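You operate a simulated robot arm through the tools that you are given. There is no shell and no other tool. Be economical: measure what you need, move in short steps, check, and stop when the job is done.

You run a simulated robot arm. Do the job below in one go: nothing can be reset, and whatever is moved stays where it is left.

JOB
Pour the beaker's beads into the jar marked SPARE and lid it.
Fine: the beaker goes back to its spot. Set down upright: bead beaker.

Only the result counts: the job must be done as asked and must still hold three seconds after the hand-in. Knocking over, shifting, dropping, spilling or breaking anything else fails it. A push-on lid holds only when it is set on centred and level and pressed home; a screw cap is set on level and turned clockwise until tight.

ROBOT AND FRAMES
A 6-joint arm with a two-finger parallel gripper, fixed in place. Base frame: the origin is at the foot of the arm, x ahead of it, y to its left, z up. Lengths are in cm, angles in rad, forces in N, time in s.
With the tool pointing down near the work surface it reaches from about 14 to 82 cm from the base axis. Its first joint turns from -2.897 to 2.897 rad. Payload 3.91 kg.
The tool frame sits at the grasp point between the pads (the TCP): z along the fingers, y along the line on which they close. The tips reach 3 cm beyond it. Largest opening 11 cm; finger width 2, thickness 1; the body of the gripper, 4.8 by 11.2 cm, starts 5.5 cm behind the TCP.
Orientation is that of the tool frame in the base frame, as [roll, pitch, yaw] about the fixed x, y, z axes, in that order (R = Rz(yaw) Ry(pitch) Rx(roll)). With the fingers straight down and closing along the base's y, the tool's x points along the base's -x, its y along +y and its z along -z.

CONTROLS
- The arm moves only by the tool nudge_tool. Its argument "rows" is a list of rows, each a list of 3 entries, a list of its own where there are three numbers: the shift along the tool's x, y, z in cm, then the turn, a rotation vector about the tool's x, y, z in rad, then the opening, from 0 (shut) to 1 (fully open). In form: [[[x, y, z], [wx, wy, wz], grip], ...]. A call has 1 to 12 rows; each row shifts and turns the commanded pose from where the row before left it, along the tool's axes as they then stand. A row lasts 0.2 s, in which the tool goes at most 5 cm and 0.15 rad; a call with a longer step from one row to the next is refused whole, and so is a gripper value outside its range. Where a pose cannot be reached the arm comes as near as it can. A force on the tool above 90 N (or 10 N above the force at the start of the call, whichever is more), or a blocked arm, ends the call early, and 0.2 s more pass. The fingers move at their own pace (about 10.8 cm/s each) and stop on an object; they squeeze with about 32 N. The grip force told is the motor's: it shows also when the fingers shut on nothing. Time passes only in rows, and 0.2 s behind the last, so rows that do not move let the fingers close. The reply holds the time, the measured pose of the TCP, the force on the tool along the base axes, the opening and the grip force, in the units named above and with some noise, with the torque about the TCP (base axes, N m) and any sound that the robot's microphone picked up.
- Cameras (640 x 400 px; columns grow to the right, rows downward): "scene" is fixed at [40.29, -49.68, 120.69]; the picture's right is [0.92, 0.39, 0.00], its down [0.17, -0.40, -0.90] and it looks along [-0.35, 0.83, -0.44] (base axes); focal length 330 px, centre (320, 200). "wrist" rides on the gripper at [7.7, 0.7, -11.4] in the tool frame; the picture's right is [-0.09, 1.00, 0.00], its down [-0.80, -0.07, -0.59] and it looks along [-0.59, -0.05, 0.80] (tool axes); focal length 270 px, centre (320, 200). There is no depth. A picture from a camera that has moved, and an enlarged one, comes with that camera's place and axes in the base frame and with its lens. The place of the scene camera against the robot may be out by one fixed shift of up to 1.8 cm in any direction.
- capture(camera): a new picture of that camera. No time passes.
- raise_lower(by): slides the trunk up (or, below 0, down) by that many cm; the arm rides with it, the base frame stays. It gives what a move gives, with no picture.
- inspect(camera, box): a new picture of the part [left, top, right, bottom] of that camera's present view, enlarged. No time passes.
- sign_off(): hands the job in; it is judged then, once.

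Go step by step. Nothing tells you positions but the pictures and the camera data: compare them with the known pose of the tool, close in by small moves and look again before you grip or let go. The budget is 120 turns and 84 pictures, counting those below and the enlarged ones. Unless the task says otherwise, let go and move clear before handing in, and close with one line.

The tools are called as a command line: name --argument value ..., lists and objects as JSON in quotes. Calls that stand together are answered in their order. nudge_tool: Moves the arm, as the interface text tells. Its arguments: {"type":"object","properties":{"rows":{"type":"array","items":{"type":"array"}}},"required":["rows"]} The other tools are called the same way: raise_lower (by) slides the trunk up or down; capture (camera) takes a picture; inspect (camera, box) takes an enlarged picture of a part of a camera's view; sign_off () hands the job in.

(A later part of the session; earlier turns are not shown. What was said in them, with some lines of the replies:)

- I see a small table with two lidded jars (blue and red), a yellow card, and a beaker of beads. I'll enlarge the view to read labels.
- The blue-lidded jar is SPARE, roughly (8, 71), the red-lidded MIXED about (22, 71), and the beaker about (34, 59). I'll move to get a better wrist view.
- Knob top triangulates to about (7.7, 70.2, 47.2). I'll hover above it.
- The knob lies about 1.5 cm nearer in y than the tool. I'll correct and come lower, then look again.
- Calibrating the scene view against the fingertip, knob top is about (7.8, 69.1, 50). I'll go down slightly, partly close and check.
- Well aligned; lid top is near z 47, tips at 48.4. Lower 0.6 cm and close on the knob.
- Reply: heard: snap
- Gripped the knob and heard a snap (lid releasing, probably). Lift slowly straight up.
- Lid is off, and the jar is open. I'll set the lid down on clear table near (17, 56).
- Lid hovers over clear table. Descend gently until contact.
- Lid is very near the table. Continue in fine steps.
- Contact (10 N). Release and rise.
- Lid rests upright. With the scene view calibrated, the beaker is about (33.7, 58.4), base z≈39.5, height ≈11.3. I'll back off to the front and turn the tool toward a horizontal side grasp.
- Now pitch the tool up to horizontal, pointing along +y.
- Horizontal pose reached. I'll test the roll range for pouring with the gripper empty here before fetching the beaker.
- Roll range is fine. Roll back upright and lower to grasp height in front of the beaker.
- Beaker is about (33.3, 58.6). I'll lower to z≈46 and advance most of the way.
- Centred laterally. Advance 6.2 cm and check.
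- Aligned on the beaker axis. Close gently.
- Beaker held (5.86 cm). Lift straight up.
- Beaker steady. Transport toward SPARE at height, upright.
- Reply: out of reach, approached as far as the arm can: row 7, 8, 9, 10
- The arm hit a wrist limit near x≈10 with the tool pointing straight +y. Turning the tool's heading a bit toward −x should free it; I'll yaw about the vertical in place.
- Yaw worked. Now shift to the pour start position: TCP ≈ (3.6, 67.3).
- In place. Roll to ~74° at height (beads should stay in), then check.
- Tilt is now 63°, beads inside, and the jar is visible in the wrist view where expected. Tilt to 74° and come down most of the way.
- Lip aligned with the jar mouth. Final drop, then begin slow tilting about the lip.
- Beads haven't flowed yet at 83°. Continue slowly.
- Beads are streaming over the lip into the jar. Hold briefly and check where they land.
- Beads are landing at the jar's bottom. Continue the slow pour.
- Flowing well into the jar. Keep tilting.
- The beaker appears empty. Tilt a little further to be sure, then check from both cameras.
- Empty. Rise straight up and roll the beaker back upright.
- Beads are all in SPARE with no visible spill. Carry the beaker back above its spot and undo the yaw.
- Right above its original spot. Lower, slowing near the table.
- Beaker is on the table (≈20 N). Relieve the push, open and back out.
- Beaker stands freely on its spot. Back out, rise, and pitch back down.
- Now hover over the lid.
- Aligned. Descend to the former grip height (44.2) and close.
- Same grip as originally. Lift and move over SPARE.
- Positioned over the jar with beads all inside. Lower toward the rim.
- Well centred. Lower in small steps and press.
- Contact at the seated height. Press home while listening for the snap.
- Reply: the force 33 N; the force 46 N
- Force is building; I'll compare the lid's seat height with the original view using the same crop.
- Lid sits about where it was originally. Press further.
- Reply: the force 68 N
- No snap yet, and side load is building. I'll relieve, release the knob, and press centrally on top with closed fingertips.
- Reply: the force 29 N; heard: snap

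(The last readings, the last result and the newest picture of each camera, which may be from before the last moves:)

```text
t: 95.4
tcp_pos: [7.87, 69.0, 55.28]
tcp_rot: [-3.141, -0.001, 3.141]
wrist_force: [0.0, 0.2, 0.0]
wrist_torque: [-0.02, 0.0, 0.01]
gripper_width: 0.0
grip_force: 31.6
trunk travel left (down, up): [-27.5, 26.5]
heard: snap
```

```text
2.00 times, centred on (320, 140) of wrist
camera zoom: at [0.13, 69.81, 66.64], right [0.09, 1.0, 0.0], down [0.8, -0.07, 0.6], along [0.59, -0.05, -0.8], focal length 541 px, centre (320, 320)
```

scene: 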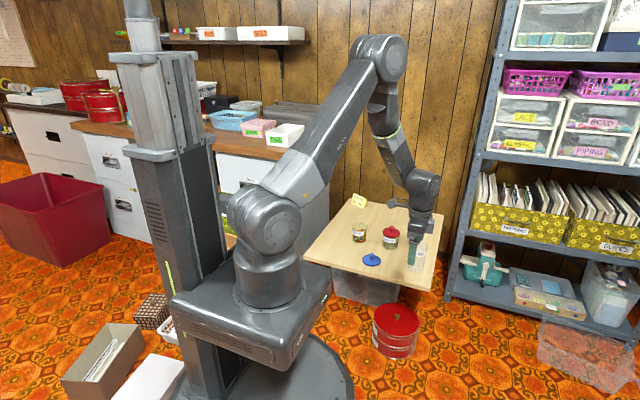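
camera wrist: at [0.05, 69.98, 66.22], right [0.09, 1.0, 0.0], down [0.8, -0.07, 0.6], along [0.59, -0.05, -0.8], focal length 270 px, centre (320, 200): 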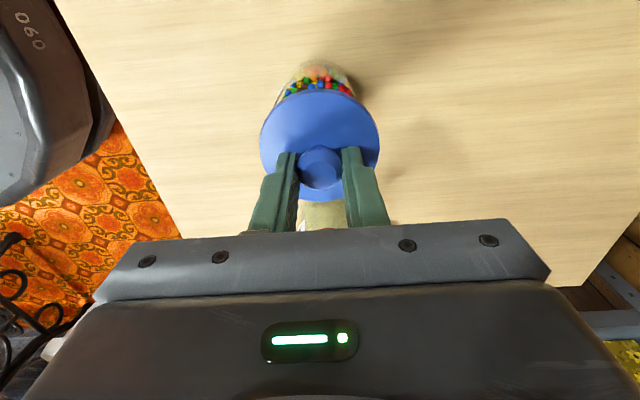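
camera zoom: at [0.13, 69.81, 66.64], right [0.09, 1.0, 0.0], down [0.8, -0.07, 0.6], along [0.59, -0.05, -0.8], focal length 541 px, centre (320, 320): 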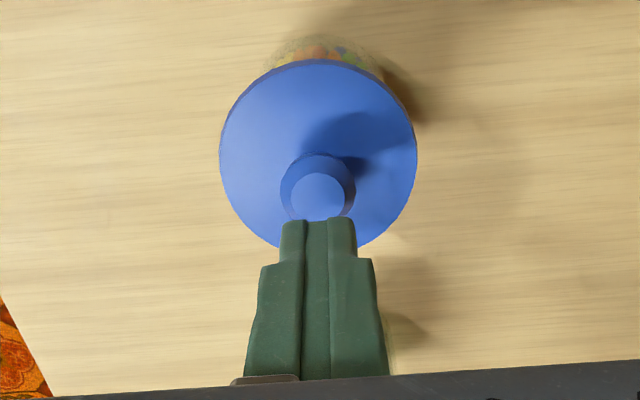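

A snap was heard during release. To be sure it is home, I'll press centrally on the knob top with the closed fingertips.

nudge_tool --rows '[[[0.15, 0, 1.2], [0, 0, 0], 0], [[0, 0, 0.6], [0, 0, 0], 0], [[0, 0, 0.2], [0, 0, 0], 0], [[0, 0, 0], [0, 0, 0], 0]]'

inspect --camera "scene" --box '[345, 205, 385, 245]'

```text
t: 96.4
tcp_pos: [7.7, 69.09, 53.2]
tcp_rot: [3.141, 0.0, 3.141]
wrist_force: [0.2, -0.6, 0.2]
wrist_torque: [0.02, -0.01, 0.0]
gripper_width: 0.0
grip_force: 31.9
trunk travel left (down, up): [-27.5, 26.5]
```

```text
10.00 times, centred on (365, 225) of scene
camera zoom: at [40.29, -49.68, 120.69], right [0.92, 0.39, 0.0], down [0.17, -0.4, -0.9], along [-0.35, 0.83, -0.44], focal length 3297 px, centre (-130, -50)
```

zoom: 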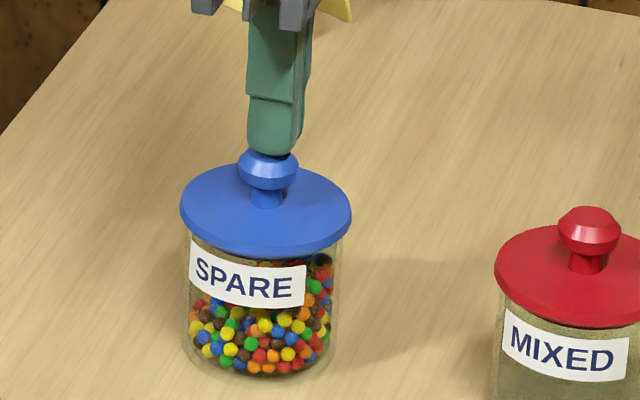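

nudge_tool --rows '[[[0, 0, 0.2], [0, 0, 0], 0], [[0, 0, 0.2], [0, 0, 0], 0], [[0, 0, 0], [0, 0, 0], 0]]'

nudge_tool --rows '[[[0, 0, 0.2], [0, 0, 0], 0], [[0, 0, 0.1], [0, 0, 0], 0], [[0, 0, 0], [0, 0, 0], 0]]'

```text
t: 97.2
tcp_pos: [7.59, 68.98, 52.78]
tcp_rot: [3.141, 0.002, 3.14]
wrist_force: [1.5, -1.8, 5.8]
wrist_torque: [-0.04, -0.01, 0.01]
gripper_width: 0.03
grip_force: 31.8
trunk travel left (down, up): [-27.5, 26.5]
```

```text
t: 98.0
tcp_pos: [7.61, 69.17, 53.0]
tcp_rot: [3.136, 0.001, -3.141]
wrist_force: [2.4, -1.6, 27.4]
wrist_torque: [-0.09, -0.05, 0.03]
gripper_width: 0.01
grip_force: 31.9
trunk travel left (down, up): [-27.5, 26.5]
```

nudge_tool --rows '[[[0, 0, 0.2], [0, 0, 0], 0], [[0, 0, 0.2], [0, 0, 0], 0], [[0, 0, 0], [0, 0, 0], 0]]'

nudge_tool --rows '[[[0, 0, 0.2], [0, 0, 0], 0], [[0, 0, 0.1], [0, 0, 0], 0], [[0, 0, 0], [0, 0, 0], 0]]'

```text
t: 98.8
tcp_pos: [7.58, 69.08, 52.8]
tcp_rot: [3.13, 0.001, -3.141]
wrist_force: [3.4, -4.9, 52.2]
wrist_torque: [-0.21, -0.1, 0.06]
gripper_width: 0.01
grip_force: 31.6
trunk travel left (down, up): [-27.5, 26.5]
```

```text
t: 99.6
tcp_pos: [7.64, 69.13, 52.92]
tcp_rot: [3.127, 0.003, -3.141]
wrist_force: [5.1, -9.1, 67.5]
wrist_torque: [-0.24, -0.09, -0.01]
gripper_width: 0.0
grip_force: 32.3
trunk travel left (down, up): [-27.5, 26.5]
```

Stiff with no further motion at 67 N, so the lid seems fully home. One more push to ~85 N, then lift and inspect.

nudge_tool --rows '[[[0, 0, 0.2], [0, 0, 0], 0], [[0, 0, 0.1], [0, 0, 0], 0], [[0, 0, 0], [0, 0, 0], 0]]'

nudge_tool --rows '[[[0, 0, -0.6], [0, 0, 0], 0], [[0, 0, -0.6], [0, 0, 0], 0], [[0, 0, -1], [0, 0, 0], 0], [[0, 0, -3], [0, 0, 0], 0], [[0, 0, -4], [0, 0, 0], 0.3], [[0, 0, -4], [0, 0, 0], 0.3], [[0, 0, 0], [0, 0, 0], 0.3]]'

inspect --camera "scene" --box '[340, 185, 400, 250]'

inspect --camera "wrist" --box '[240, 20, 400, 180]'

```text
t: 100.4
tcp_pos: [7.61, 69.14, 52.79]
tcp_rot: [3.123, 0.0, -3.141]
wrist_force: [5.9, -15.0, 82.3]
wrist_torque: [-0.44, -0.18, 0.0]
gripper_width: 0.0
grip_force: 32.2
trunk travel left (down, up): [-27.5, 26.5]
```

```text
t: 102.0
tcp_pos: [7.57, 69.01, 64.83]
tcp_rot: [-3.141, 0.0, 3.141]
wrist_force: [0.0, -1.2, -0.4]
wrist_torque: [0.04, -0.01, -0.01]
gripper_width: 3.29
grip_force: 0.0
trunk travel left (down, up): [-27.5, 26.5]
```

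```text
6.15 times, centred on (370, 218) of scene
camera zoom: at [40.29, -49.68, 120.69], right [0.92, 0.39, 0.0], down [0.17, -0.4, -0.9], along [-0.35, 0.83, -0.44], focal length 2029 px, centre (12, 92)
```

zoom: 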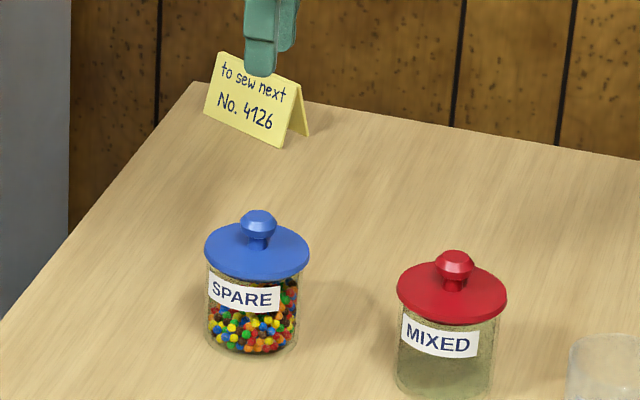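

```text
2.50 times, centred on (320, 100) of wrist
camera zoom: at [-0.11, 69.83, 76.23], right [0.09, 1.0, 0.0], down [0.8, -0.07, 0.6], along [0.59, -0.05, -0.8], focal length 676 px, centre (320, 450)
```

zoom: 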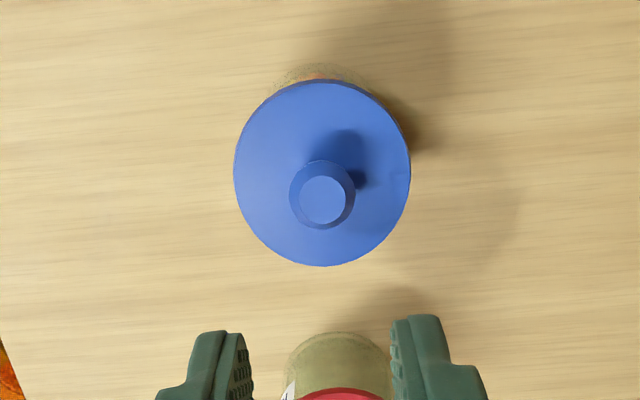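

The lid sits level, centred and at (or slightly below) its original height. Final overview check before handing in.

inspect --camera "scene" --box '[300, 180, 450, 290]'

inspect --camera "scene" --box '[350, 210, 376, 240]'

```text
3.64 times, centred on (375, 235) of scene
camera zoom: at [40.29, -49.68, 120.69], right [0.92, 0.39, 0.0], down [0.17, -0.4, -0.9], along [-0.35, 0.83, -0.44], focal length 1199 px, centre (120, 73)
```

zoom: 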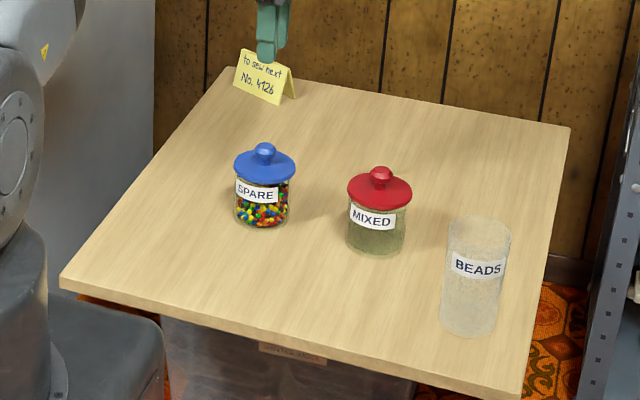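

```text
13.33 times, centred on (363, 225) of scene
camera zoom: at [40.29, -49.68, 120.69], right [0.92, 0.39, 0.0], down [0.17, -0.4, -0.9], along [-0.35, 0.83, -0.44], focal length 4396 px, centre (-253, -133)
```

zoom: 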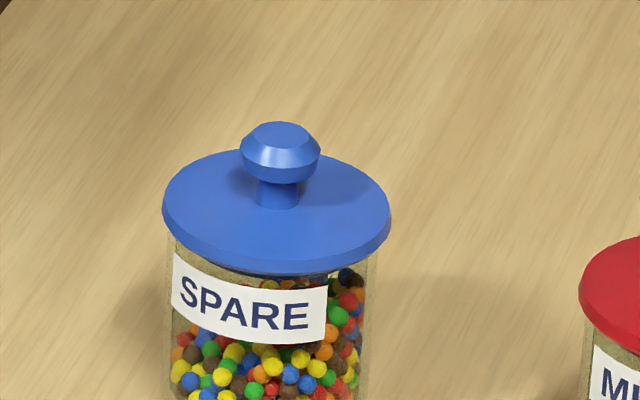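

I'll compare with the untouched MIXED lid at the same zoom.

inspect --camera "scene" --box '[378, 217, 404, 247]'

```text
13.33 times, centred on (391, 232) of scene
camera zoom: at [40.29, -49.68, 120.69], right [0.92, 0.39, 0.0], down [0.17, -0.4, -0.9], along [-0.35, 0.83, -0.44], focal length 4396 px, centre (-627, -227)
```

zoom: 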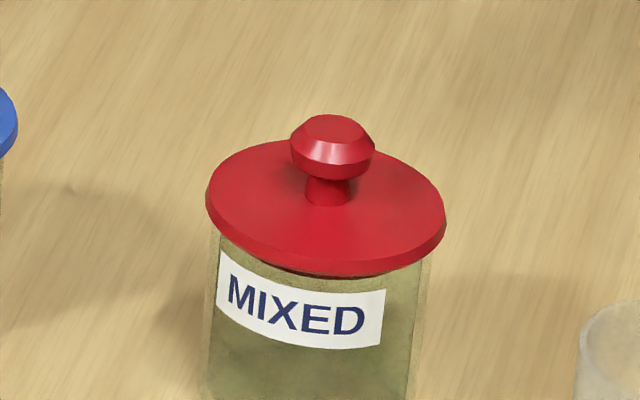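

SPARE's lid sits the same way as the untouched MIXED lid. The beaker is upright and empty on its spot, no stray beads are visible, and the tool is clear, so I'm handing in.

sign_off

```text
The job is handed in.
```

The beads are in the SPARE jar with its blue lid pressed on, and the empty beaker is upright on its original spot, within about 2 mm. No click clearly confirmed the lid seating. I judged it home because it stayed firm at about 82 N and sits at the same height as MIXED's untouched lid.
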